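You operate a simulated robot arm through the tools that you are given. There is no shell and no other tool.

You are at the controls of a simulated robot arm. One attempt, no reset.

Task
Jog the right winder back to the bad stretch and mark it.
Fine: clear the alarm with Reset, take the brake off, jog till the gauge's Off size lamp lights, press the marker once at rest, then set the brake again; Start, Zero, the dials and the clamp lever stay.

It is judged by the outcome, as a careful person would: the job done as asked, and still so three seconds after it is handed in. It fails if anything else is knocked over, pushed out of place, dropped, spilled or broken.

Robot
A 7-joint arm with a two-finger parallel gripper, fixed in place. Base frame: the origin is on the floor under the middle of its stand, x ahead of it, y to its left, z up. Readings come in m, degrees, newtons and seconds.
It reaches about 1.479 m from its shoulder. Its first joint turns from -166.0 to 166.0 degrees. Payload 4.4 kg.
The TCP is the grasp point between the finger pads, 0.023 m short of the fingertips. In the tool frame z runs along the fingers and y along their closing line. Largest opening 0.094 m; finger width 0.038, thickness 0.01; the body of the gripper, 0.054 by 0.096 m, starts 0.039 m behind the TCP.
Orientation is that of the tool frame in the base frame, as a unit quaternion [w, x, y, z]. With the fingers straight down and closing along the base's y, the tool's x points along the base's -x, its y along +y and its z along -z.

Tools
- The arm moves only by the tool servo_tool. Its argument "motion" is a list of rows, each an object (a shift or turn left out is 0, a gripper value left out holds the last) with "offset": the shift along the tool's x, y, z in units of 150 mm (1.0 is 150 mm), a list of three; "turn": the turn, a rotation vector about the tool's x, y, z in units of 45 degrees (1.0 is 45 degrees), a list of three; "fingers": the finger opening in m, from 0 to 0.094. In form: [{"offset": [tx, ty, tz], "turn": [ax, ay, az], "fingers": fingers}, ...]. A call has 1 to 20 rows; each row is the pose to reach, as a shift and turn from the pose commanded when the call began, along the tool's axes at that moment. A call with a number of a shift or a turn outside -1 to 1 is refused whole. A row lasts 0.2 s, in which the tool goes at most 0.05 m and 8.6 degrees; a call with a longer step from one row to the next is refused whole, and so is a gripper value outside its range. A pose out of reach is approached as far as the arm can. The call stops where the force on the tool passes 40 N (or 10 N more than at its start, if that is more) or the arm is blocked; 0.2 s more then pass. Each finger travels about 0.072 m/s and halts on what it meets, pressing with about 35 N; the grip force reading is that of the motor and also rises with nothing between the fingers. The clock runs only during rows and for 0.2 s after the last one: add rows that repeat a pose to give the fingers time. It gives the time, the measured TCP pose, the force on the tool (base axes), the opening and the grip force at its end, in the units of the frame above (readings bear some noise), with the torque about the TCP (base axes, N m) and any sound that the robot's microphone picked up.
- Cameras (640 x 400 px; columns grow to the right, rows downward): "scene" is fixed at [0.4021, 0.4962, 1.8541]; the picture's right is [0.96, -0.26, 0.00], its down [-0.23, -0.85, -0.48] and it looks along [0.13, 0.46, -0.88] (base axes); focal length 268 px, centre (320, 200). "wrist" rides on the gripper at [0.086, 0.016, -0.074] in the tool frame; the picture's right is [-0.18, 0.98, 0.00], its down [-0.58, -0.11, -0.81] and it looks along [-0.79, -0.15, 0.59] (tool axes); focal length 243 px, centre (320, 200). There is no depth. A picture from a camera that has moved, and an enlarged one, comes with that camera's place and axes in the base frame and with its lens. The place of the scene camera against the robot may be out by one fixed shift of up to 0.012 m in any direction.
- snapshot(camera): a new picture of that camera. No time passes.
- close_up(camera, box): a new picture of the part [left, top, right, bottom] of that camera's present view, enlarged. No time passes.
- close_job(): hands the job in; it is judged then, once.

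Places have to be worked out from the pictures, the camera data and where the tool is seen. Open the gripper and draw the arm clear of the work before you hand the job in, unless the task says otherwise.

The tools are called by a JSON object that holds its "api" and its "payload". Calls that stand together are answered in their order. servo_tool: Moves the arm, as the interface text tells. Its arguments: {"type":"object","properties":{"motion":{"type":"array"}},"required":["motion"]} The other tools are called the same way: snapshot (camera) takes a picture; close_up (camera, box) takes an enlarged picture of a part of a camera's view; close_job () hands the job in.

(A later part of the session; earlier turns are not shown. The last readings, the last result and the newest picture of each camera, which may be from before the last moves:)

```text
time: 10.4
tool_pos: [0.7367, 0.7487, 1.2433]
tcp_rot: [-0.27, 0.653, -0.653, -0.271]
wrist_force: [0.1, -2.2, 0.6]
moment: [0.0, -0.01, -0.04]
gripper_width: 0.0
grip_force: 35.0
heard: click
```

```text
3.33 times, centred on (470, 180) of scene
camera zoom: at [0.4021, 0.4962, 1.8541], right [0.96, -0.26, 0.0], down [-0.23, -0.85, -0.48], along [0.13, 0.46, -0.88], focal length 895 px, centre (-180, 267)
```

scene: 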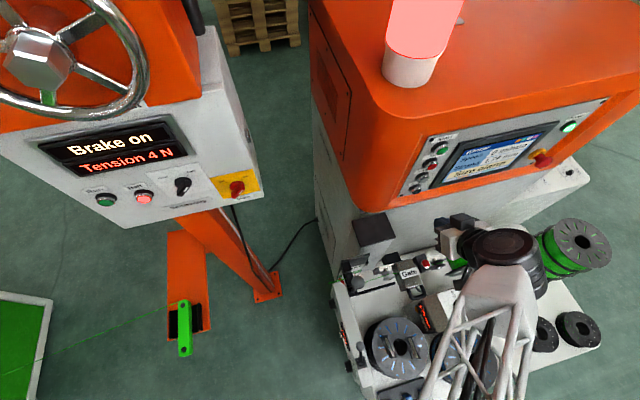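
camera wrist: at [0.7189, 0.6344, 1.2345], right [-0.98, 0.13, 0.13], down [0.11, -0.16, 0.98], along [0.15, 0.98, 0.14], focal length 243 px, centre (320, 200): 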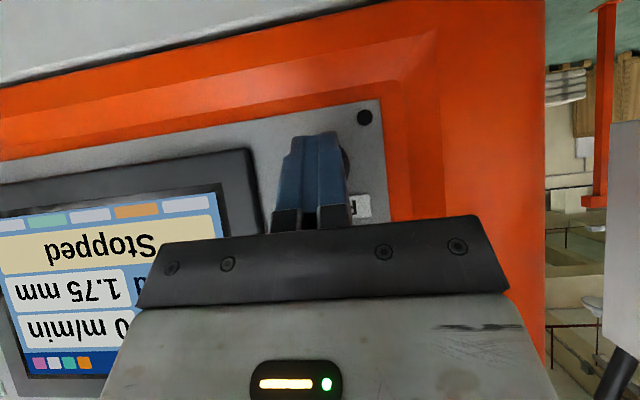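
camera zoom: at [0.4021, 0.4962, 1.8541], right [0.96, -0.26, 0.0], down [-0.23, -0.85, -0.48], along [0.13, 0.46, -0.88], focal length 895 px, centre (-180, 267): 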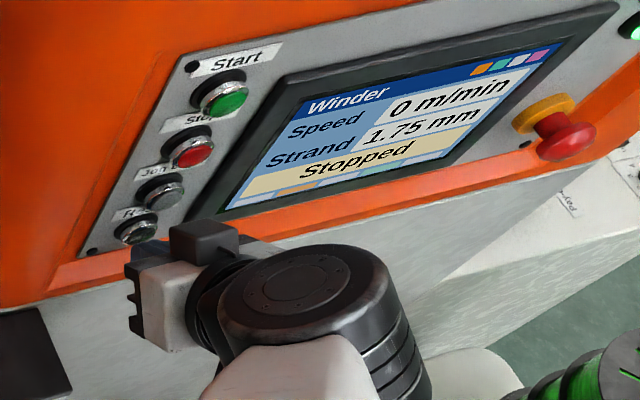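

A click was heard, the alarm cleared and the screen now reads "Stopped". I back straight off Reset and retreat from the panel.

{"api": "servo_tool", "payload": {"motion": [{"offset": [0.118, 0, -0.118], "fingers": 0}, {"offset": [0.235, 0, -0.235], "fingers": 0}, {"offset": [0.33, 0, -0.45], "fingers": 0}, {"offset": [0.424, 0, -0.67], "fingers": 0}, {"offset": [0.517, 0, -0.896], "fingers": 0}]}}

{"api": "close_up", "payload": {"camera": "wrist", "box": [100, 0, 400, 230]}}

{"api": "snapshot", "payload": {"camera": "scene"}}

```text
time: 11.6
tool_pos: [0.7375, 0.5974, 1.2805]
tcp_rot: [-0.269, 0.654, -0.652, -0.272]
wrist_force: [0.6, 0.2, 0.2]
moment: [0.03, -0.01, 0.02]
gripper_width: 0.0
grip_force: 35.0
```

```text
1.74 times, centred on (250, 115) of wrist
camera zoom: at [0.7208, 0.4842, 1.2731], right [-0.98, 0.13, 0.13], down [0.11, -0.16, 0.98], along [0.15, 0.98, 0.14], focal length 422 px, centre (442, 348)
```

zoom: 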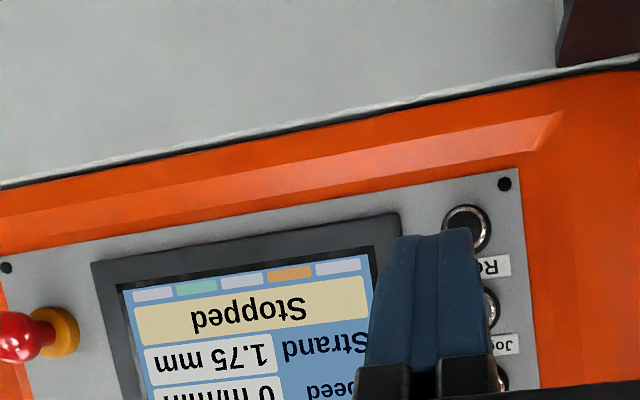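

```text
taken
```

scene: 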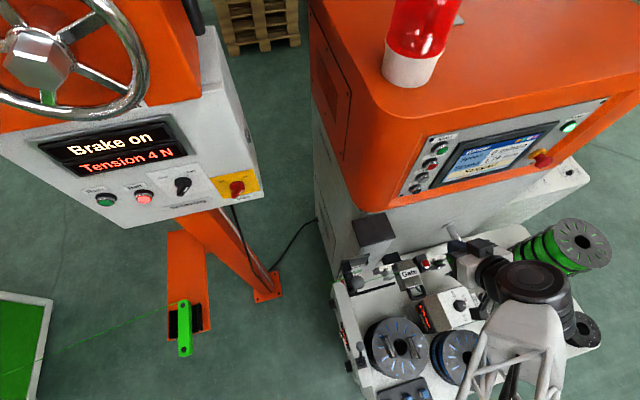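

The beacon went dark too, confirming the alarm is cleared. I now bring the tool back upright (fingers down) while retreating to (0.70, 0.47, 1.34).

{"api": "servo_tool", "payload": {"motion": [{"offset": [0.053, 0.042, -0.147], "turn": [0, 0.167, 0], "fingers": 0}, {"offset": [0.105, 0.083, -0.294], "turn": [0, 0.333, 0], "fingers": 0}, {"offset": [0.158, 0.125, -0.441], "turn": [0, 0.5, 0], "fingers": 0}, {"offset": [0.21, 0.167, -0.588], "turn": [0, 0.667, 0], "fingers": 0}, {"offset": [0.263, 0.208, -0.735], "turn": [0, 0.833, 0], "fingers": 0}, {"offset": [0.315, 0.25, -0.882], "turn": [0, 1, 0], "fingers": 0}]}}

{"api": "snapshot", "payload": {"camera": "scene"}}

{"api": "snapshot", "payload": {"camera": "wrist"}}

```text
time: 13.0
tool_pos: [0.6998, 0.4727, 1.3416]
tcp_rot: [0.0, -0.706, 0.708, -0.001]
wrist_force: [-0.9, 0.7, -0.3]
moment: [-0.05, -0.03, -0.01]
gripper_width: 0.0001
grip_force: 35.2
```

```text
taken
```

scene: 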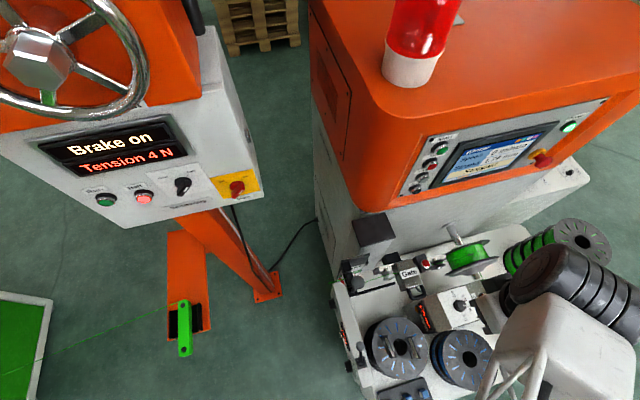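

```text
taken
camera wrist: at [0.6823, 0.3862, 1.4158], right [-0.98, 0.18, 0.0], down [0.11, 0.58, 0.81], along [0.15, 0.79, -0.59], focal length 243 px, centre (320, 200)
```

wrist: 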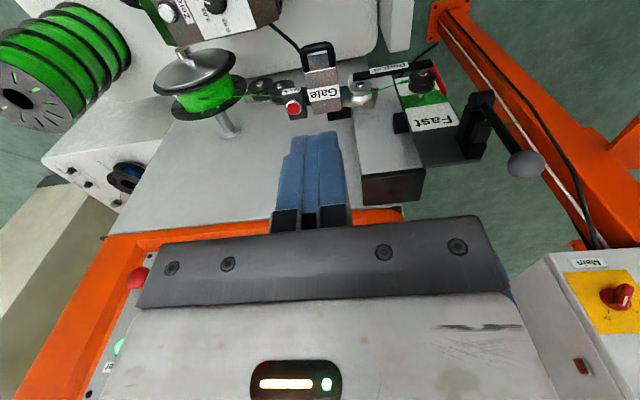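

This pose gives a good view of the marker, gate and dancer; I'll enlarge them for localization before going on to the lever.

{"api": "close_up", "payload": {"camera": "wrist", "box": [230, 40, 390, 140]}}

{"api": "close_up", "payload": {"camera": "wrist", "box": [330, 40, 560, 220]}}

```text
4.00 times, centred on (310, 90) of wrist
camera zoom: at [0.6823, 0.3862, 1.4158], right [-0.98, 0.18, 0.0], down [0.11, 0.58, 0.81], along [0.15, 0.79, -0.59], focal length 970 px, centre (360, 640)
```

zoom: 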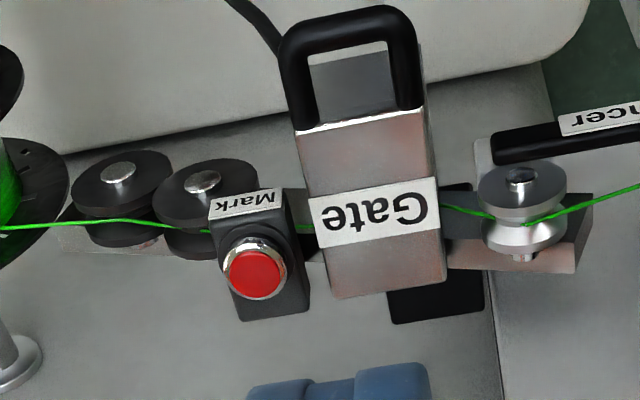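

```text
2.22 times, centred on (445, 130) of wrist
camera zoom: at [0.6823, 0.3862, 1.4158], right [-0.98, 0.18, 0.0], down [0.11, 0.58, 0.81], along [0.15, 0.79, -0.59], focal length 539 px, centre (42, 356)
```

zoom: 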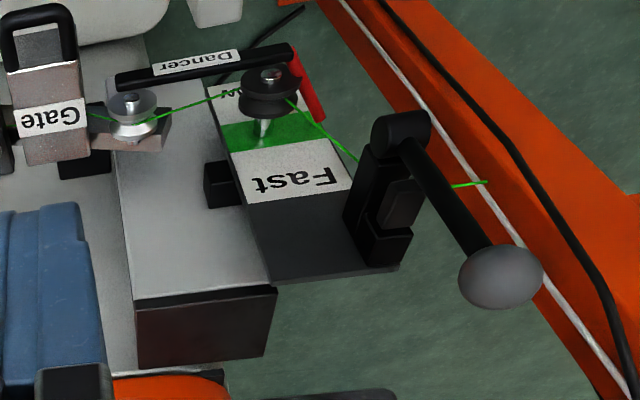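

The marker is the red "Mark" button facing up at about (0.775, 0.630, 1.019). Now I yaw back toward ψ=0 in two moves while heading for a spot above the brake lever.

{"api": "servo_tool", "payload": {"motion": [{"offset": [0.044, 0.133, 0.044], "turn": [0, 0, 0.167], "fingers": 0}, {"offset": [0.089, 0.267, 0.089], "turn": [0, 0, 0.333], "fingers": 0}, {"offset": [0.133, 0.4, 0.133], "turn": [0, 0, 0.5], "fingers": 0}, {"offset": [0.178, 0.533, 0.178], "turn": [0, 0, 0.667], "fingers": 0}, {"offset": [0.222, 0.667, 0.222], "turn": [0, 0, 0.833], "fingers": 0}, {"offset": [0.267, 0.8, 0.267], "turn": [0, 0, 1], "fingers": 0}]}}

{"api": "snapshot", "payload": {"camera": "scene"}}

{"api": "snapshot", "payload": {"camera": "wrist"}}

```text
time: 14.4
tool_pos: [0.5782, 0.4305, 1.3025]
tcp_rot: [0.0, -0.382, 0.924, 0.0]
wrist_force: [0.3, -0.1, 1.0]
moment: [0.02, -0.04, -0.02]
gripper_width: 0.0
grip_force: 35.5
```

```text
taken
```

scene: 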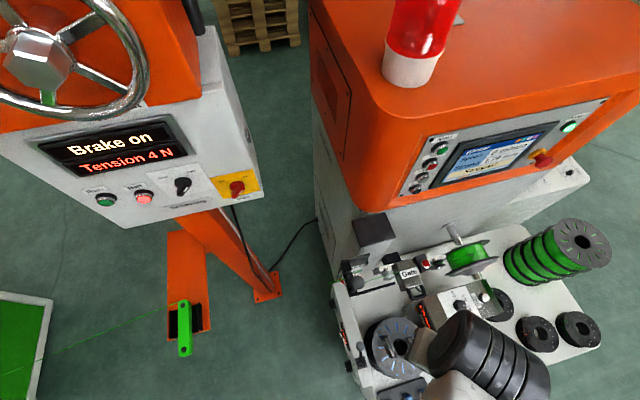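

```text
taken
camera wrist: at [0.5045, 0.3809, 1.3776], right [-0.56, 0.83, 0.0], down [0.49, 0.33, 0.81], along [0.67, 0.45, -0.59], focal length 243 px, centre (320, 200)
```

wrist: 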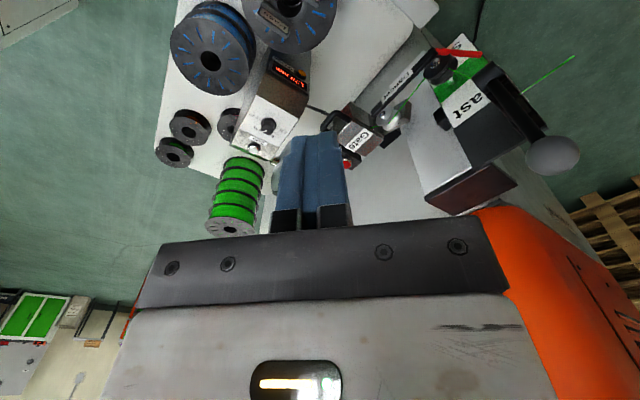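

All clear; I continue the yaw to ψ≈0 and descend to about z=1.18 near the lever for a closer look.

{"api": "servo_tool", "payload": {"motion": [{"offset": [0.087, 0.087, 0.133], "turn": [0, 0, 0.167], "fingers": 0}, {"offset": [0.173, 0.173, 0.267], "turn": [0, 0, 0.333], "fingers": 0}, {"offset": [0.26, 0.26, 0.4], "turn": [0, 0, 0.5], "fingers": 0}, {"offset": [0.346, 0.346, 0.533], "turn": [0, 0, 0.667], "fingers": 0}, {"offset": [0.433, 0.433, 0.667], "turn": [0, 0, 0.833], "fingers": 0}, {"offset": [0.519, 0.519, 0.8], "turn": [0, 0, 1], "fingers": 0}]}}

{"api": "snapshot", "payload": {"camera": "scene"}}

{"api": "snapshot", "payload": {"camera": "wrist"}}

{"api": "close_up", "payload": {"camera": "wrist", "box": [220, 0, 420, 130]}}

```text
time: 15.8
tool_pos: [0.4695, 0.4305, 1.1834]
tcp_rot: [0.0, 0.0, 1.0, 0.0]
wrist_force: [0.2, 0.1, 0.0]
moment: [-0.05, -0.03, 0.02]
gripper_width: 0.0002
grip_force: 35.0
```

```text
taken
```

scene: 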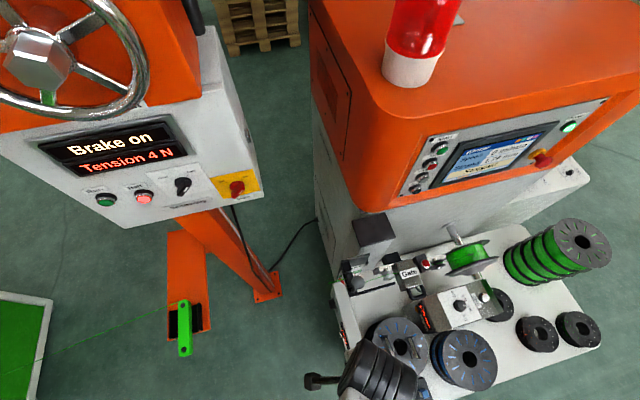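

```text
taken
camera wrist: at [0.3816, 0.4467, 1.2574], right [0.19, 0.98, 0.0], down [0.58, -0.11, 0.81], along [0.79, -0.15, -0.59], focal length 243 px, centre (320, 200)
```

wrist: 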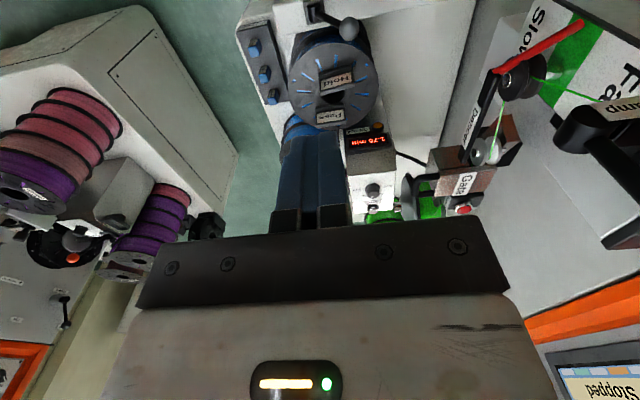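

```text
3.08 times, centred on (320, 65) of wrist
camera zoom: at [0.3816, 0.4467, 1.2574], right [0.19, 0.98, 0.0], down [0.58, -0.11, 0.81], along [0.79, -0.15, -0.59], focal length 746 px, centre (320, 615)
```

zoom: 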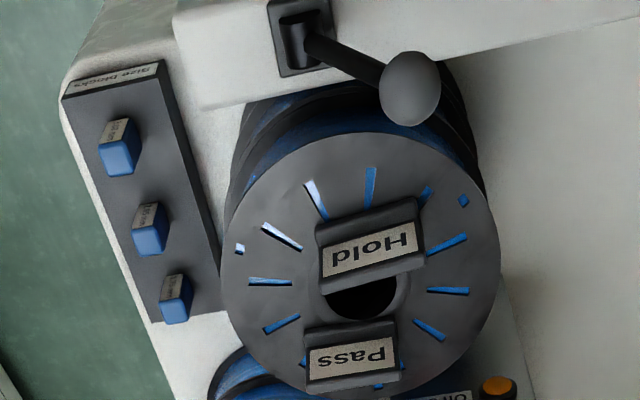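

Two wrist views put the brake ball at (0.527, 0.4635, 0.840), leaning 26° toward +y from its pivot (0.528, 0.41, 0.73). The dancer and clamp are close on the +y side, so I roll the tool 25° (body leaning to -y) while lowering toward the lever.

{"api": "servo_tool", "payload": {"motion": [{"offset": [-0.096, -0.017, 0.222], "turn": [-0.139, 0, 0], "fingers": 0}, {"offset": [-0.192, -0.033, 0.444], "turn": [-0.278, 0, 0], "fingers": 0}, {"offset": [-0.287, -0.05, 0.665], "turn": [-0.417, 0, 0], "fingers": 0}, {"offset": [-0.383, -0.067, 0.887], "turn": [-0.556, 0, 0], "fingers": 0}]}}

{"api": "snapshot", "payload": {"camera": "scene"}}

{"api": "snapshot", "payload": {"camera": "wrist"}}

```text
time: 16.8
tool_pos: [0.5272, 0.42, 1.0541]
tcp_rot: [0.0, 0.0, 0.976, 0.217]
wrist_force: [0.7, 0.2, 0.4]
moment: [0.0, 0.0, 0.01]
gripper_width: 0.0
grip_force: 34.7
```

```text
taken
```

scene: 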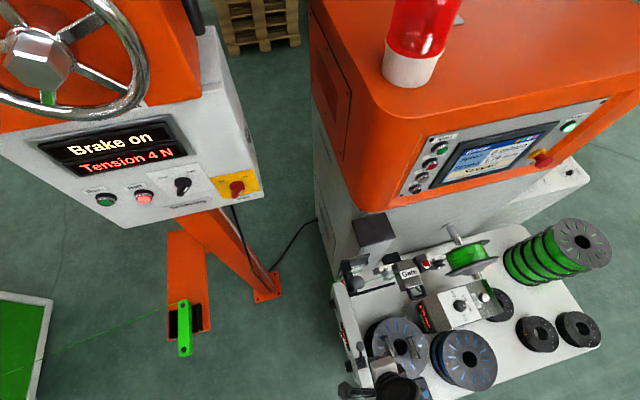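

```text
taken
camera wrist: at [0.4391, 0.4035, 1.1269], right [0.18, 0.89, 0.42], down [0.58, -0.44, 0.68], along [0.79, 0.12, -0.6], focal length 243 px, centre (320, 200)
```

wrist: 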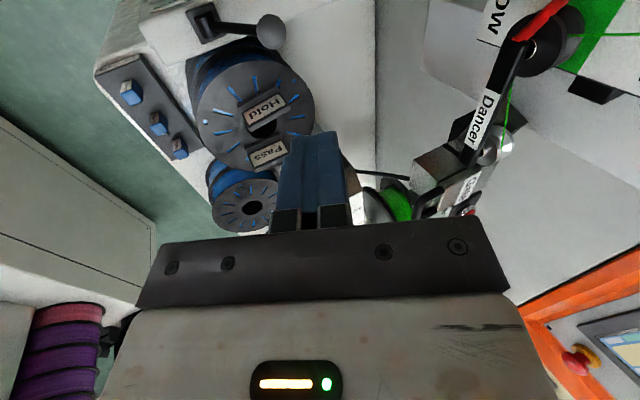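

The ball re-measures at (0.528, 0.462, 0.840). I descend along the finger axis on its +y side, keeping about 25 mm clearance.

{"api": "servo_tool", "payload": {"motion": [{"offset": [0, 0, 0.233], "fingers": 0}, {"offset": [0, 0, 0.467], "fingers": 0}, {"offset": [0, 0, 0.7], "fingers": 0}, {"offset": [0, 0, 0.933], "fingers": 0}]}}

{"api": "snapshot", "payload": {"camera": "scene"}}

{"api": "snapshot", "payload": {"camera": "wrist"}}

```text
time: 17.8
tool_pos: [0.5271, 0.481, 0.9266]
tcp_rot: [0.0, 0.0, 0.976, 0.217]
wrist_force: [0.0, 0.1, 0.4]
moment: [-0.01, 0.0, 0.02]
gripper_width: 0.0003
grip_force: 34.7
```

```text
taken
```

scene: 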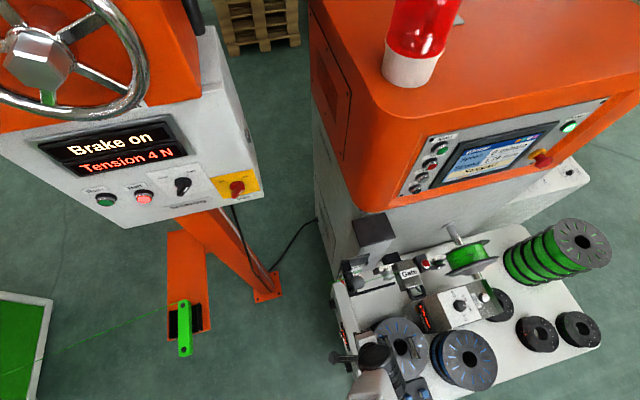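

```text
taken
camera wrist: at [0.4387, 0.4641, 1.0008], right [0.18, 0.89, 0.42], down [0.58, -0.44, 0.68], along [0.79, 0.12, -0.6], focal length 243 px, centre (320, 200)
```

wrist: 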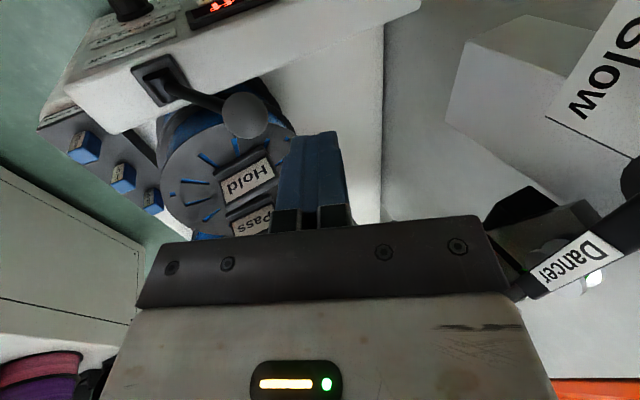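

The ball is still at (0.527, 0.463, 0.841) and there is ample room to the dancer. I complete the descent beside the ball.

{"api": "servo_tool", "payload": {"motion": [{"offset": [0, -0.025, 0.22], "fingers": 0}, {"offset": [0, -0.051, 0.44], "fingers": 0}]}}

{"api": "snapshot", "payload": {"camera": "wrist"}}

{"api": "close_up", "payload": {"camera": "scene", "box": [310, 240, 470, 400]}}

```text
time: 18.4
tool_pos: [0.5271, 0.4993, 0.8616]
tcp_rot: [0.0, 0.001, 0.976, 0.218]
wrist_force: [0.1, 0.8, -0.2]
moment: [0.0, 0.01, 0.0]
gripper_width: 0.0
grip_force: 35.0
```

```text
taken
camera wrist: at [0.4396, 0.4828, 0.9366], right [0.18, 0.89, 0.42], down [0.58, -0.44, 0.68], along [0.79, 0.12, -0.6], focal length 243 px, centre (320, 200)
```

wrist: 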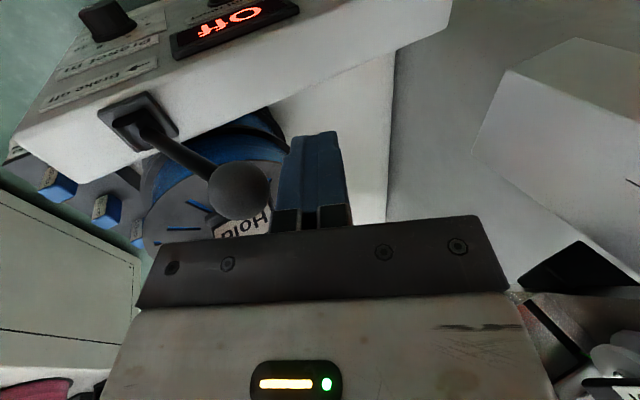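

```text
2.50 times, centred on (390, 320) of scene
camera zoom: at [0.4021, 0.4962, 1.8541], right [0.96, -0.26, 0.0], down [-0.23, -0.85, -0.48], along [0.13, 0.46, -0.88], focal length 671 px, centre (145, -100)
```

zoom: 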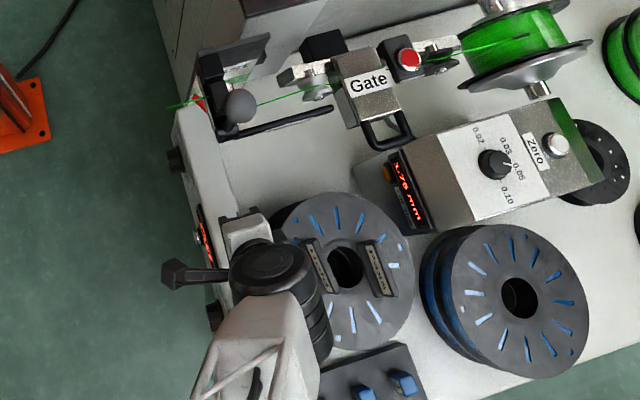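

The ball is beside the finger with about 20 mm of gap, and the lever arrow says -y for "Brake off". I now sweep the lever over along its arc toward -y, watching force.

{"api": "servo_tool", "payload": {"motion": [{"offset": [0, -0.07, 0.001], "fingers": 0}, {"offset": [0, -0.133, 0.002], "fingers": 0}, {"offset": [0, -0.22, -0.08], "fingers": 0}, {"offset": [0, -0.299, -0.152], "fingers": 0}, {"offset": [0, -0.36, -0.19], "fingers": 0}, {"offset": [0, -0.421, -0.223], "fingers": 0}, {"offset": [0, -0.49, -0.25], "fingers": 0}, {"offset": [0, -0.555, -0.271], "fingers": 0}]}}

{"api": "snapshot", "payload": {"camera": "wrist"}}

{"api": "snapshot", "payload": {"camera": "scene"}}

```text
time: 20.2
tool_pos: [0.5262, 0.406, 0.8626]
tcp_rot: [-0.001, 0.001, 0.976, 0.216]
wrist_force: [-1.0, 0.5, 0.7]
moment: [0.02, 0.0, 0.01]
gripper_width: 0.0001
grip_force: 35.1
```

```text
taken
camera wrist: at [0.4381, 0.3909, 0.9364], right [0.18, 0.89, 0.42], down [0.58, -0.44, 0.68], along [0.79, 0.12, -0.6], focal length 243 px, centre (320, 200)
```

wrist: 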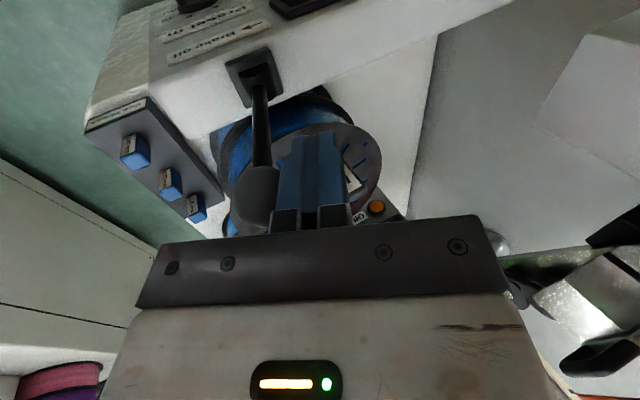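

```text
taken
```

scene: 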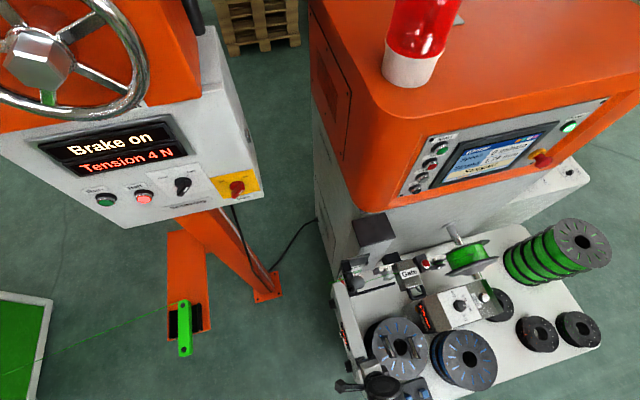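

The lever follows with very little force and is past upright. I continue the sweep to its far end.

{"api": "servo_tool", "payload": {"motion": [{"offset": [0, -0.07, -0.013], "fingers": 0}, {"offset": [0, -0.139, -0.026], "fingers": 0}, {"offset": [0, -0.185, -0.028], "fingers": 0}, {"offset": [0, -0.224, -0.029], "fingers": 0}, {"offset": [0, -0.255, -0.027], "fingers": 0}]}}

{"api": "snapshot", "payload": {"camera": "wrist"}}

{"api": "close_up", "payload": {"camera": "scene", "box": [320, 260, 480, 400]}}

```text
time: 21.2
tool_pos: [0.5264, 0.3804, 0.8557]
tcp_rot: [0.002, -0.001, 0.976, 0.218]
wrist_force: [-6.0, 21.3, 2.6]
moment: [0.05, 0.02, -0.07]
gripper_width: 0.0001
grip_force: 34.8
stopped in row 4: the force on the tool passed its limit at 54 N (the readings are from after the stop); the commanded pose is now the measured one
```

```text
taken
camera wrist: at [0.4392, 0.364, 0.9301], right [0.18, 0.89, 0.42], down [0.58, -0.44, 0.68], along [0.79, 0.12, -0.6], focal length 243 px, centre (320, 200)
```

wrist: 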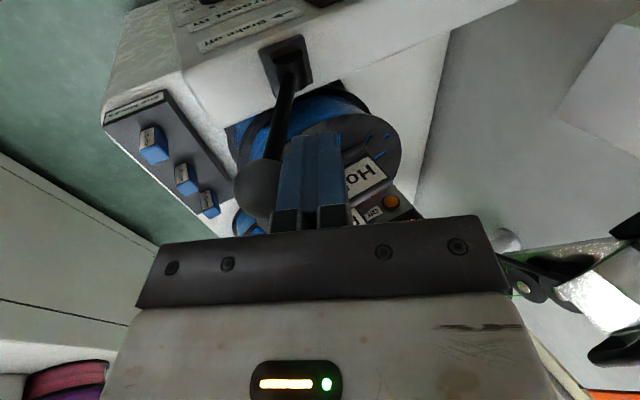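

```text
2.86 times, centred on (400, 330) of scene
camera zoom: at [0.4021, 0.4962, 1.8541], right [0.96, -0.26, 0.0], down [-0.23, -0.85, -0.48], along [0.13, 0.46, -0.88], focal length 767 px, centre (91, -171)
```

zoom: 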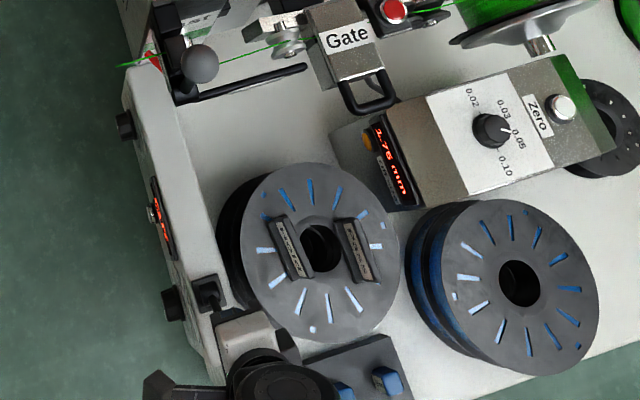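

The lever hit its end stop at about -25°, i.e. fully in "Brake off". I back the finger off to +y and then retract upward, to see whether it stays.

{"api": "servo_tool", "payload": {"motion": [{"offset": [0, 0.1, 0], "fingers": 0}, {"offset": [0, 0.2, 0], "fingers": 0}, {"offset": [0, 0.2, -0.3], "fingers": 0}, {"offset": [0, 0.2, -0.6], "fingers": 0}, {"offset": [0, 0.2, -0.9], "fingers": 0}]}}

{"api": "snapshot", "payload": {"camera": "wrist"}}

{"api": "snapshot", "payload": {"camera": "scene"}}

```text
time: 22.4
tool_pos: [0.5252, 0.3512, 0.9876]
tcp_rot: [-0.001, 0.0, 0.976, 0.217]
wrist_force: [-0.2, -0.5, 0.0]
moment: [-0.01, 0.0, 0.02]
gripper_width: 0.0
grip_force: 35.1
```

```text
taken
camera wrist: at [0.4378, 0.3354, 1.0617], right [0.18, 0.89, 0.42], down [0.58, -0.44, 0.68], along [0.79, 0.12, -0.6], focal length 243 px, centre (320, 200)
```

wrist: 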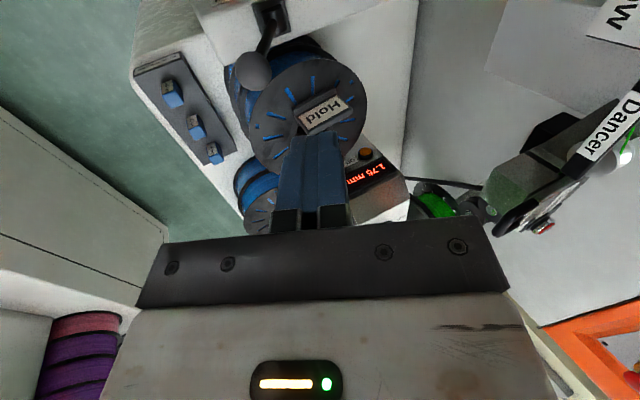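

```text
taken
```

scene: 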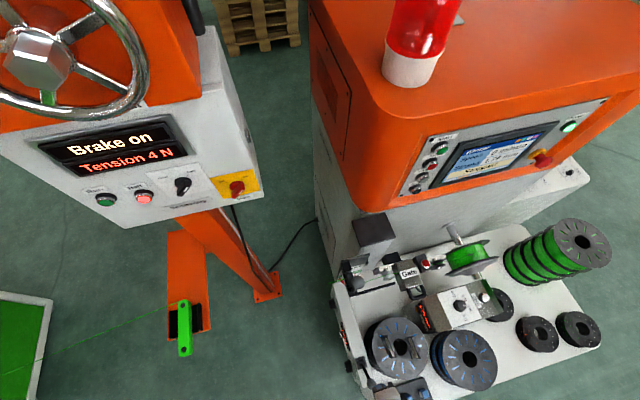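

The lever stayed over at y≈0.356 — brake off. I now unroll the tool and rise on the way back to the panel.

{"api": "servo_tool", "payload": {"motion": [{"offset": [-0.05, 0.136, -0.213], "turn": [0.139, 0, 0], "fingers": 0}, {"offset": [-0.1, 0.273, -0.425], "turn": [0.278, 0, 0], "fingers": 0}, {"offset": [-0.15, 0.409, -0.638], "turn": [0.417, 0, 0], "fingers": 0}, {"offset": [-0.2, 0.545, -0.85], "turn": [0.556, 0, 0], "fingers": 0}]}}

{"api": "snapshot", "payload": {"camera": "scene"}}

```text
time: 23.4
tool_pos: [0.5554, 0.3698, 1.1399]
tcp_rot: [0.0, 0.0, 1.0, -0.001]
wrist_force: [-0.1, -0.5, 0.1]
moment: [-0.02, 0.0, 0.0]
gripper_width: 0.0002
grip_force: 34.6
```

```text
taken
```

scene: 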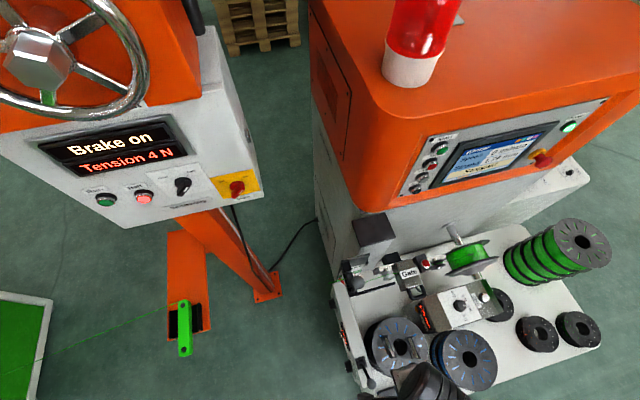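

The tool is upright at (0.555, 0.370, 1.140) and clear. I rise further and yaw +45°.

{"api": "servo_tool", "payload": {"motion": [{"offset": [-0.067, 0.022, -0.167], "turn": [0, 0, -0.167], "fingers": 0}, {"offset": [-0.133, 0.044, -0.333], "turn": [0, 0, -0.333], "fingers": 0}, {"offset": [-0.2, 0.067, -0.5], "turn": [0, 0, -0.5], "fingers": 0}, {"offset": [-0.267, 0.089, -0.667], "turn": [0, 0, -0.667], "fingers": 0}, {"offset": [-0.333, 0.111, -0.833], "turn": [0, 0, -0.833], "fingers": 0}, {"offset": [-0.4, 0.133, -1], "turn": [0, 0, -1], "fingers": 0}]}}

{"api": "close_up", "payload": {"camera": "scene", "box": [320, 220, 480, 400]}}

```text
time: 24.8
tool_pos: [0.6152, 0.3906, 1.29]
tcp_rot: [0.0, -0.385, 0.923, 0.001]
wrist_force: [-0.3, 0.5, -0.2]
moment: [0.01, -0.03, -0.04]
gripper_width: 0.0002
grip_force: 35.4
```

```text
2.22 times, centred on (400, 310) of scene
camera zoom: at [0.4021, 0.4962, 1.8541], right [0.96, -0.26, 0.0], down [-0.23, -0.85, -0.48], along [0.13, 0.46, -0.88], focal length 597 px, centre (142, -44)
```

zoom: 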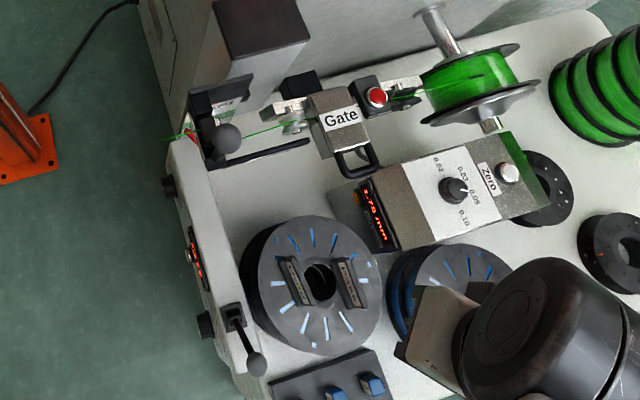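

The scene view confirms the brake lever leaning the other way and everything in place. I complete the yaw to face the panel.

{"api": "servo_tool", "payload": {"motion": [{"offset": [-0.114, -0.02, -0.056], "turn": [0, 0, -0.167], "fingers": 0}, {"offset": [-0.228, -0.039, -0.111], "turn": [0, 0, -0.333], "fingers": 0}, {"offset": [-0.342, -0.059, -0.167], "turn": [0, 0, -0.5], "fingers": 0}, {"offset": [-0.455, -0.079, -0.222], "turn": [0, 0, -0.667], "fingers": 0}, {"offset": [-0.569, -0.098, -0.278], "turn": [0, 0, -0.833], "fingers": 0}, {"offset": [-0.683, -0.118, -0.333], "turn": [0, 0, -1], "fingers": 0}]}}

{"api": "close_up", "payload": {"camera": "wrist", "box": [230, 40, 390, 140]}}

```text
time: 26.2
tool_pos: [0.7019, 0.4501, 1.3394]
tcp_rot: [-0.001, 0.709, -0.706, -0.001]
wrist_force: [0.2, -0.6, 0.4]
moment: [0.03, -0.02, 0.0]
gripper_width: 0.0
grip_force: 35.2
```

```text
4.00 times, centred on (310, 90) of wrist
camera zoom: at [0.6849, 0.3634, 1.4144], right [-0.98, 0.18, 0.0], down [0.11, 0.58, 0.81], along [0.15, 0.79, -0.59], focal length 970 px, centre (360, 640)
```

zoom: 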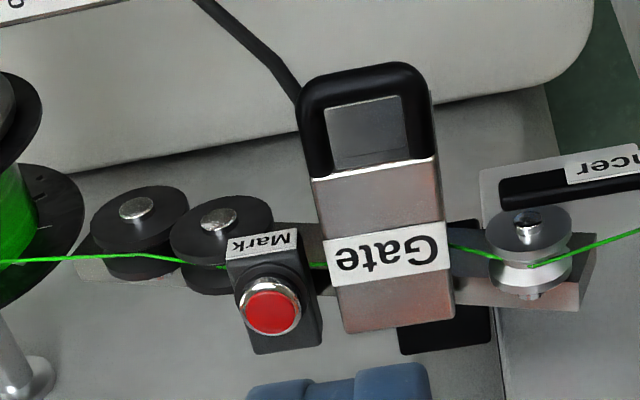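

Marker cap re-measured at about (0.777, 0.631, 1.016). Now I tilt 45° forward and move up to a stand-off in front of Jog back.

{"api": "servo_tool", "payload": {"motion": [{"offset": [-0.145, -0.041, 0.011], "turn": [0, -0.167, 0], "fingers": 0}, {"offset": [-0.289, -0.082, 0.022], "turn": [0, -0.333, 0], "fingers": 0}, {"offset": [-0.434, -0.124, 0.034], "turn": [0, -0.5, 0], "fingers": 0}, {"offset": [-0.578, -0.165, 0.045], "turn": [0, -0.667, 0], "fingers": 0}, {"offset": [-0.723, -0.206, 0.056], "turn": [0, -0.833, 0], "fingers": 0}, {"offset": [-0.867, -0.24, 0.067], "turn": [0, -1, 0], "fingers": 0}]}}

{"api": "snapshot", "payload": {"camera": "wrist"}}

{"api": "snapshot", "payload": {"camera": "scene"}}

```text
time: 27.6
tool_pos: [0.7353, 0.5783, 1.3311]
tcp_rot: [-0.273, 0.653, -0.652, -0.272]
wrist_force: [0.3, 0.5, 0.0]
moment: [-0.02, 0.02, 0.02]
gripper_width: 0.0
grip_force: 34.8
```

```text
taken
camera wrist: at [0.7188, 0.4644, 1.3217], right [-0.98, 0.13, 0.13], down [0.11, -0.16, 0.98], along [0.15, 0.98, 0.15], focal length 243 px, centre (320, 200)
```

wrist: 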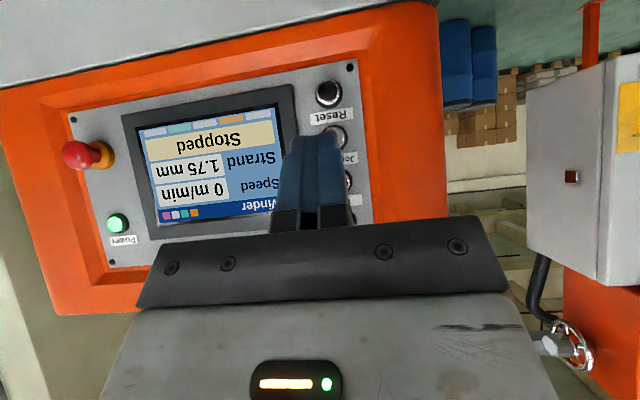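

```text
taken
```

scene: 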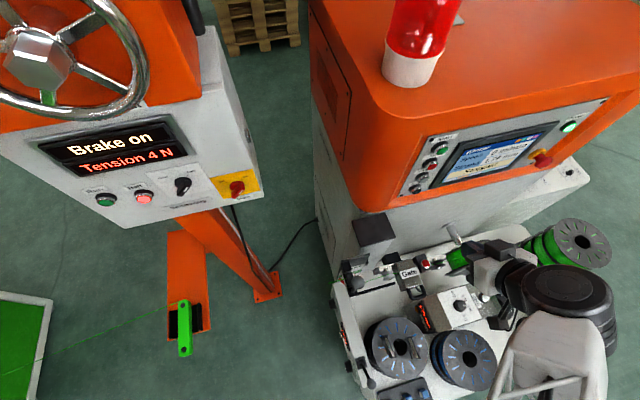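

The gauge display and lamp remain in the scene camera's view. I approach to about 20 mm short of the Jog back cap.

{"api": "servo_tool", "payload": {"motion": [{"offset": [-0.131, -0.003, 0.214], "fingers": 0}, {"offset": [-0.263, -0.006, 0.429], "fingers": 0}, {"offset": [-0.394, -0.009, 0.643], "fingers": 0}, {"offset": [-0.525, -0.011, 0.857], "fingers": 0}]}}

{"api": "close_up", "payload": {"camera": "wrist", "box": [240, 60, 400, 240]}}

{"api": "close_up", "payload": {"camera": "scene", "box": [390, 120, 550, 240]}}

{"api": "close_up", "payload": {"camera": "scene", "box": [380, 230, 540, 340]}}

```text
time: 28.6
tool_pos: [0.7382, 0.7274, 1.296]
tcp_rot: [-0.272, 0.654, -0.652, -0.271]
wrist_force: [-0.1, 1.1, 0.1]
moment: [-0.04, -0.02, -0.02]
gripper_width: 0.0002
grip_force: 35.0
```

```text
2.22 times, centred on (320, 150) of wrist
camera zoom: at [0.7204, 0.6135, 1.2873], right [-0.98, 0.13, 0.13], down [0.11, -0.16, 0.98], along [0.15, 0.98, 0.15], focal length 539 px, centre (320, 311)
```

zoom: 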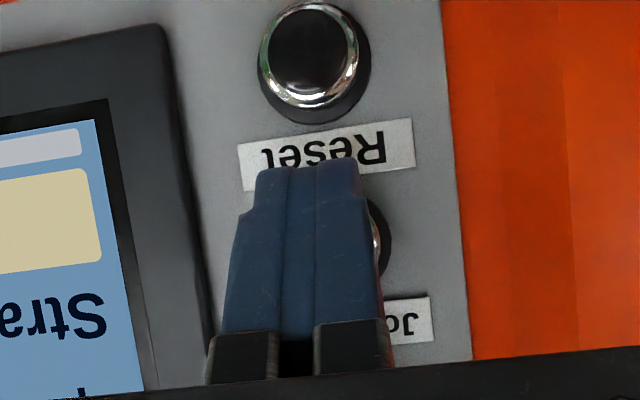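

```text
3.33 times, centred on (470, 180) of scene
camera zoom: at [0.4021, 0.4962, 1.8541], right [0.96, -0.26, 0.0], down [-0.23, -0.85, -0.48], along [0.13, 0.46, -0.88], focal length 895 px, centre (-180, 267)
```

zoom: 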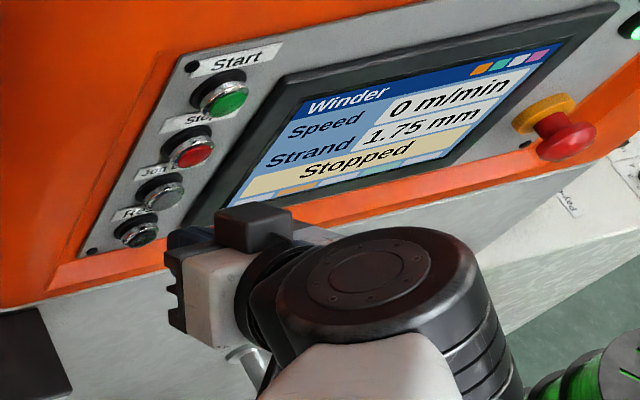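

```text
3.64 times, centred on (460, 285) of scene
camera zoom: at [0.4021, 0.4962, 1.8541], right [0.96, -0.26, 0.0], down [-0.23, -0.85, -0.48], along [0.13, 0.46, -0.88], focal length 976 px, centre (-189, -109)
```

zoom: 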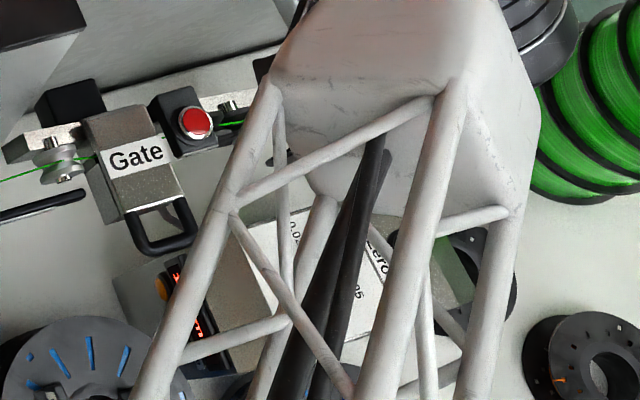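

The lamp is just barely visible past the forearm strut and might get hidden as I press. I yaw the tool 15° more (wrist toward +x) about the fingertip to open up the view before pressing.

{"api": "servo_tool", "payload": {"motion": [{"offset": [0, -0.021, 0], "turn": [-0.118, 0, -0.118], "fingers": 0}, {"offset": [0, -0.043, 0], "turn": [-0.236, 0, -0.235], "fingers": 0}]}}

{"api": "close_up", "payload": {"camera": "wrist", "box": [240, 60, 400, 240]}}

{"api": "close_up", "payload": {"camera": "scene", "box": [390, 120, 550, 240]}}

{"api": "close_up", "payload": {"camera": "scene", "box": [380, 230, 540, 340]}}

```text
time: 29.2
tool_pos: [0.7444, 0.7264, 1.2971]
tcp_rot: [-0.233, 0.734, -0.56, -0.305]
wrist_force: [0.1, 0.4, 0.8]
moment: [0.02, -0.02, -0.05]
gripper_width: 0.0
grip_force: 34.7
```

```text
2.22 times, centred on (320, 150) of wrist
camera zoom: at [0.7574, 0.6129, 1.2878], right [-0.98, -0.13, 0.13], down [0.15, -0.13, 0.98], along [-0.11, 0.98, 0.15], focal length 539 px, centre (320, 311)
```

zoom: 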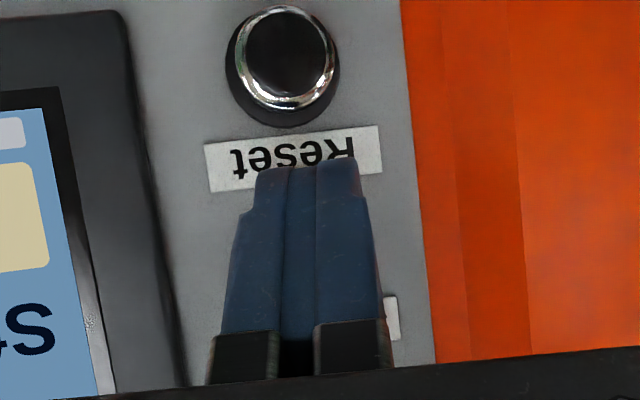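

```text
3.33 times, centred on (470, 180) of scene
camera zoom: at [0.4021, 0.4962, 1.8541], right [0.96, -0.26, 0.0], down [-0.23, -0.85, -0.48], along [0.13, 0.46, -0.88], focal length 895 px, centre (-180, 267)
```

zoom: 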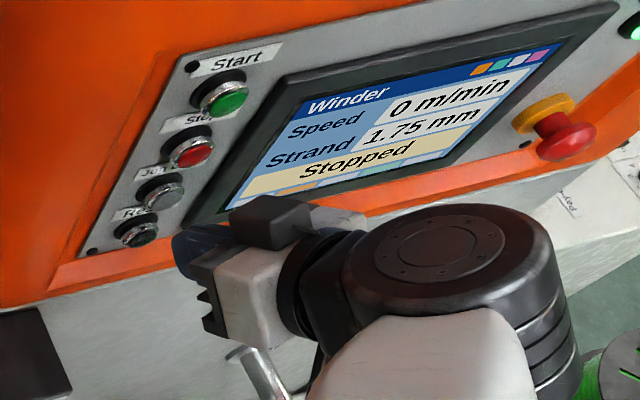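

```text
3.64 times, centred on (460, 285) of scene
camera zoom: at [0.4021, 0.4962, 1.8541], right [0.96, -0.26, 0.0], down [-0.23, -0.85, -0.48], along [0.13, 0.46, -0.88], focal length 976 px, centre (-189, -109)
```

zoom: 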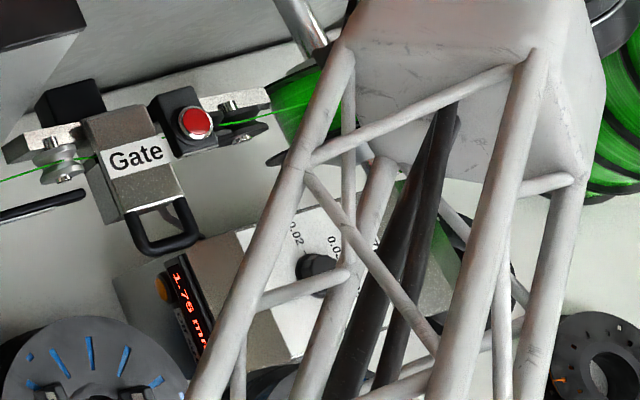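

The lamp and display now have clear margin in the scene view, and the fingertip is aligned with Jog back. I press gently in small steps and check at once.

{"api": "servo_tool", "payload": {"motion": [{"offset": [-0.102, -0.039, 0.103], "fingers": 0}, {"offset": [-0.118, -0.045, 0.119], "fingers": 0}]}}

{"api": "close_up", "payload": {"camera": "scene", "box": [390, 120, 550, 240]}}

{"api": "close_up", "payload": {"camera": "scene", "box": [380, 230, 540, 340]}}

```text
time: 29.8
tool_pos: [0.7447, 0.7534, 1.2972]
tcp_rot: [-0.233, 0.733, -0.561, -0.305]
wrist_force: [0.8, -26.0, -7.4]
moment: [-0.3, -0.01, -0.03]
gripper_width: 0.0003
grip_force: 35.0
heard: click
```

```text
3.33 times, centred on (470, 180) of scene
camera zoom: at [0.4021, 0.4962, 1.8541], right [0.96, -0.26, 0.0], down [-0.23, -0.85, -0.48], along [0.13, 0.46, -0.88], focal length 895 px, centre (-180, 267)
```

zoom: 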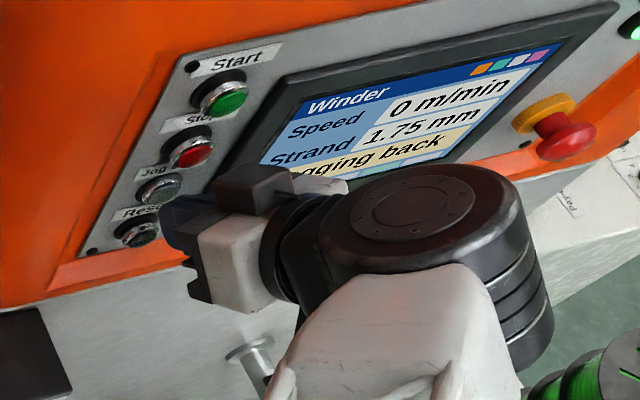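

```text
3.64 times, centred on (460, 285) of scene
camera zoom: at [0.4021, 0.4962, 1.8541], right [0.96, -0.26, 0.0], down [-0.23, -0.85, -0.48], along [0.13, 0.46, -0.88], focal length 976 px, centre (-189, -109)
```

zoom: 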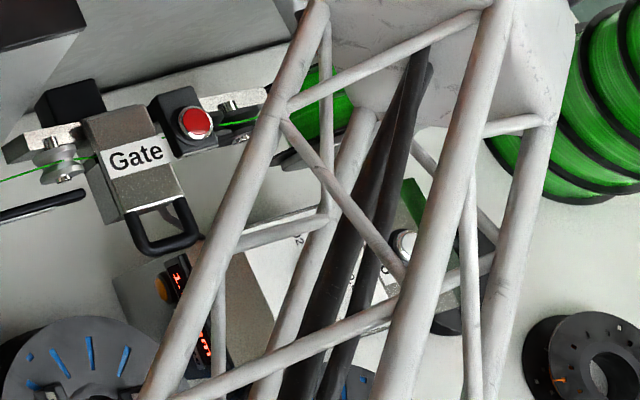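

"Jogging back" is on the screen and the lamp is still dark; the button is held at 26 N. I hold for one short row and look again.

{"api": "servo_tool", "payload": {"motion": [{"offset": [0, 0, 0], "fingers": 0}]}}

{"api": "close_up", "payload": {"camera": "scene", "box": [390, 240, 450, 330]}}

{"api": "close_up", "payload": {"camera": "scene", "box": [390, 120, 550, 240]}}

```text
time: 30.2
tool_pos: [0.7461, 0.7521, 1.2974]
tcp_rot: [-0.234, 0.732, -0.562, -0.304]
wrist_force: [5.6, -29.9, -5.6]
moment: [-0.29, -0.04, -0.13]
gripper_width: 0.0004
grip_force: 35.4
```

```text
4.44 times, centred on (420, 285) of scene
camera zoom: at [0.4021, 0.4962, 1.8541], right [0.96, -0.26, 0.0], down [-0.23, -0.85, -0.48], along [0.13, 0.46, -0.88], focal length 1193 px, centre (-124, -178)
```

zoom: 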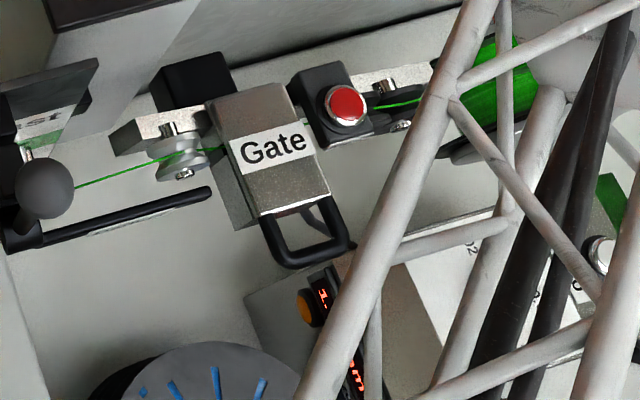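

```text
3.33 times, centred on (470, 180) of scene
camera zoom: at [0.4021, 0.4962, 1.8541], right [0.96, -0.26, 0.0], down [-0.23, -0.85, -0.48], along [0.13, 0.46, -0.88], focal length 895 px, centre (-180, 267)
```

zoom: 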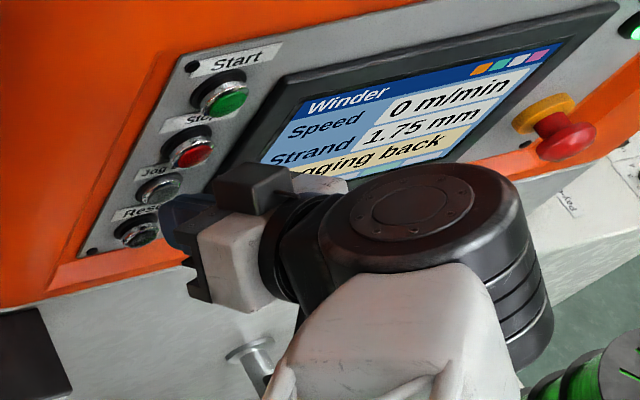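

Still "Jogging back", lamp dark, press force about 30 N. I ease off by 0.5 mm to keep well below the limit and hold one more row.

{"api": "servo_tool", "payload": {"motion": [{"offset": [0.0023, 0.001, -0.0023], "fingers": 0}]}}

{"api": "close_up", "payload": {"camera": "scene", "box": [390, 240, 450, 330]}}

{"api": "close_up", "payload": {"camera": "scene", "box": [390, 120, 550, 240]}}

```text
time: 30.6
tool_pos: [0.7454, 0.7513, 1.2971]
tcp_rot: [-0.234, 0.734, -0.561, -0.304]
wrist_force: [8.5, -25.8, -1.6]
moment: [-0.09, -0.01, -0.22]
gripper_width: 0.0001
grip_force: 34.7
```

```text
4.44 times, centred on (420, 285) of scene
camera zoom: at [0.4021, 0.4962, 1.8541], right [0.96, -0.26, 0.0], down [-0.23, -0.85, -0.48], along [0.13, 0.46, -0.88], focal length 1193 px, centre (-124, -178)
```

zoom: 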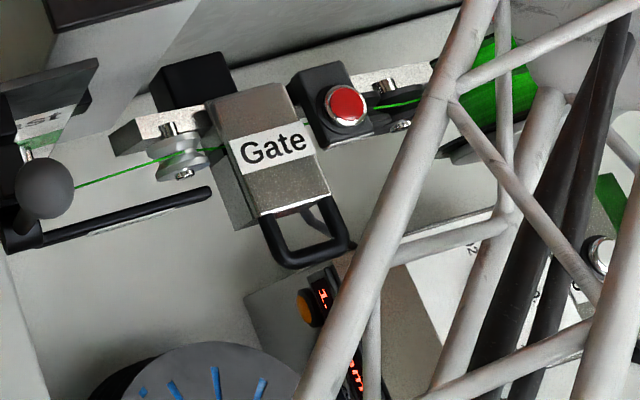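

```text
3.33 times, centred on (470, 180) of scene
camera zoom: at [0.4021, 0.4962, 1.8541], right [0.96, -0.26, 0.0], down [-0.23, -0.85, -0.48], along [0.13, 0.46, -0.88], focal length 895 px, centre (-180, 267)
```

zoom: 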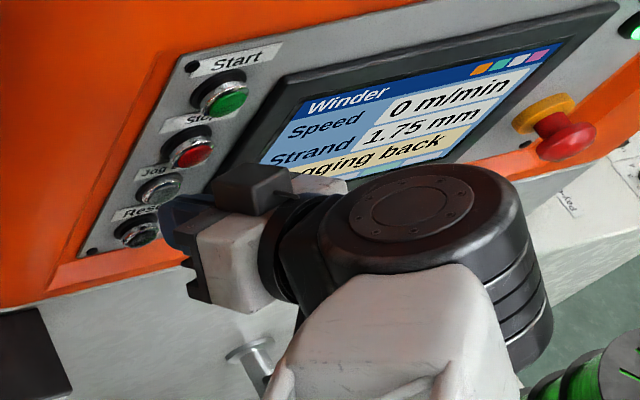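

Still jogging and lamp dark at 30.6 s; I hold another short interval.

{"api": "servo_tool", "payload": {"motion": [{"offset": [0, 0, 0], "fingers": 0}]}}

{"api": "close_up", "payload": {"camera": "scene", "box": [390, 240, 450, 330]}}

{"api": "close_up", "payload": {"camera": "scene", "box": [420, 120, 550, 200]}}

```text
time: 31.0
tool_pos: [0.7439, 0.7524, 1.2977]
tcp_rot: [-0.234, 0.733, -0.561, -0.305]
wrist_force: [4.3, -27.1, 2.3]
moment: [-0.02, -0.03, -0.08]
gripper_width: 0.0
grip_force: 35.0
```

```text
4.44 times, centred on (420, 285) of scene
camera zoom: at [0.4021, 0.4962, 1.8541], right [0.96, -0.26, 0.0], down [-0.23, -0.85, -0.48], along [0.13, 0.46, -0.88], focal length 1193 px, centre (-124, -178)
```

zoom: 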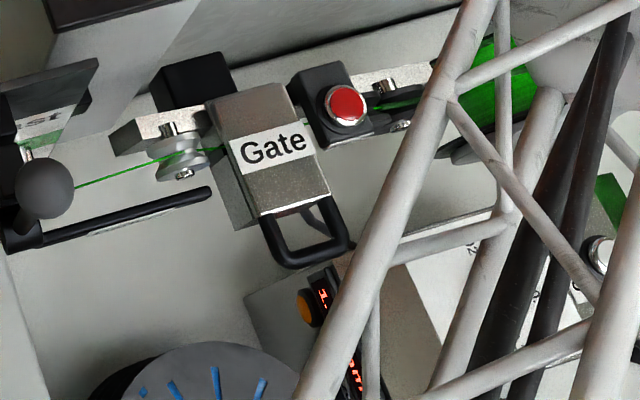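

```text
4.92 times, centred on (485, 160) of scene
camera zoom: at [0.4021, 0.4962, 1.8541], right [0.96, -0.26, 0.0], down [-0.23, -0.85, -0.48], along [0.13, 0.46, -0.88], focal length 1322 px, centre (-492, 397)
```

zoom: 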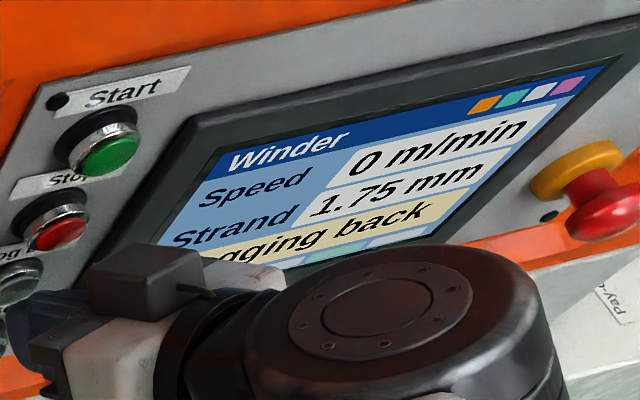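

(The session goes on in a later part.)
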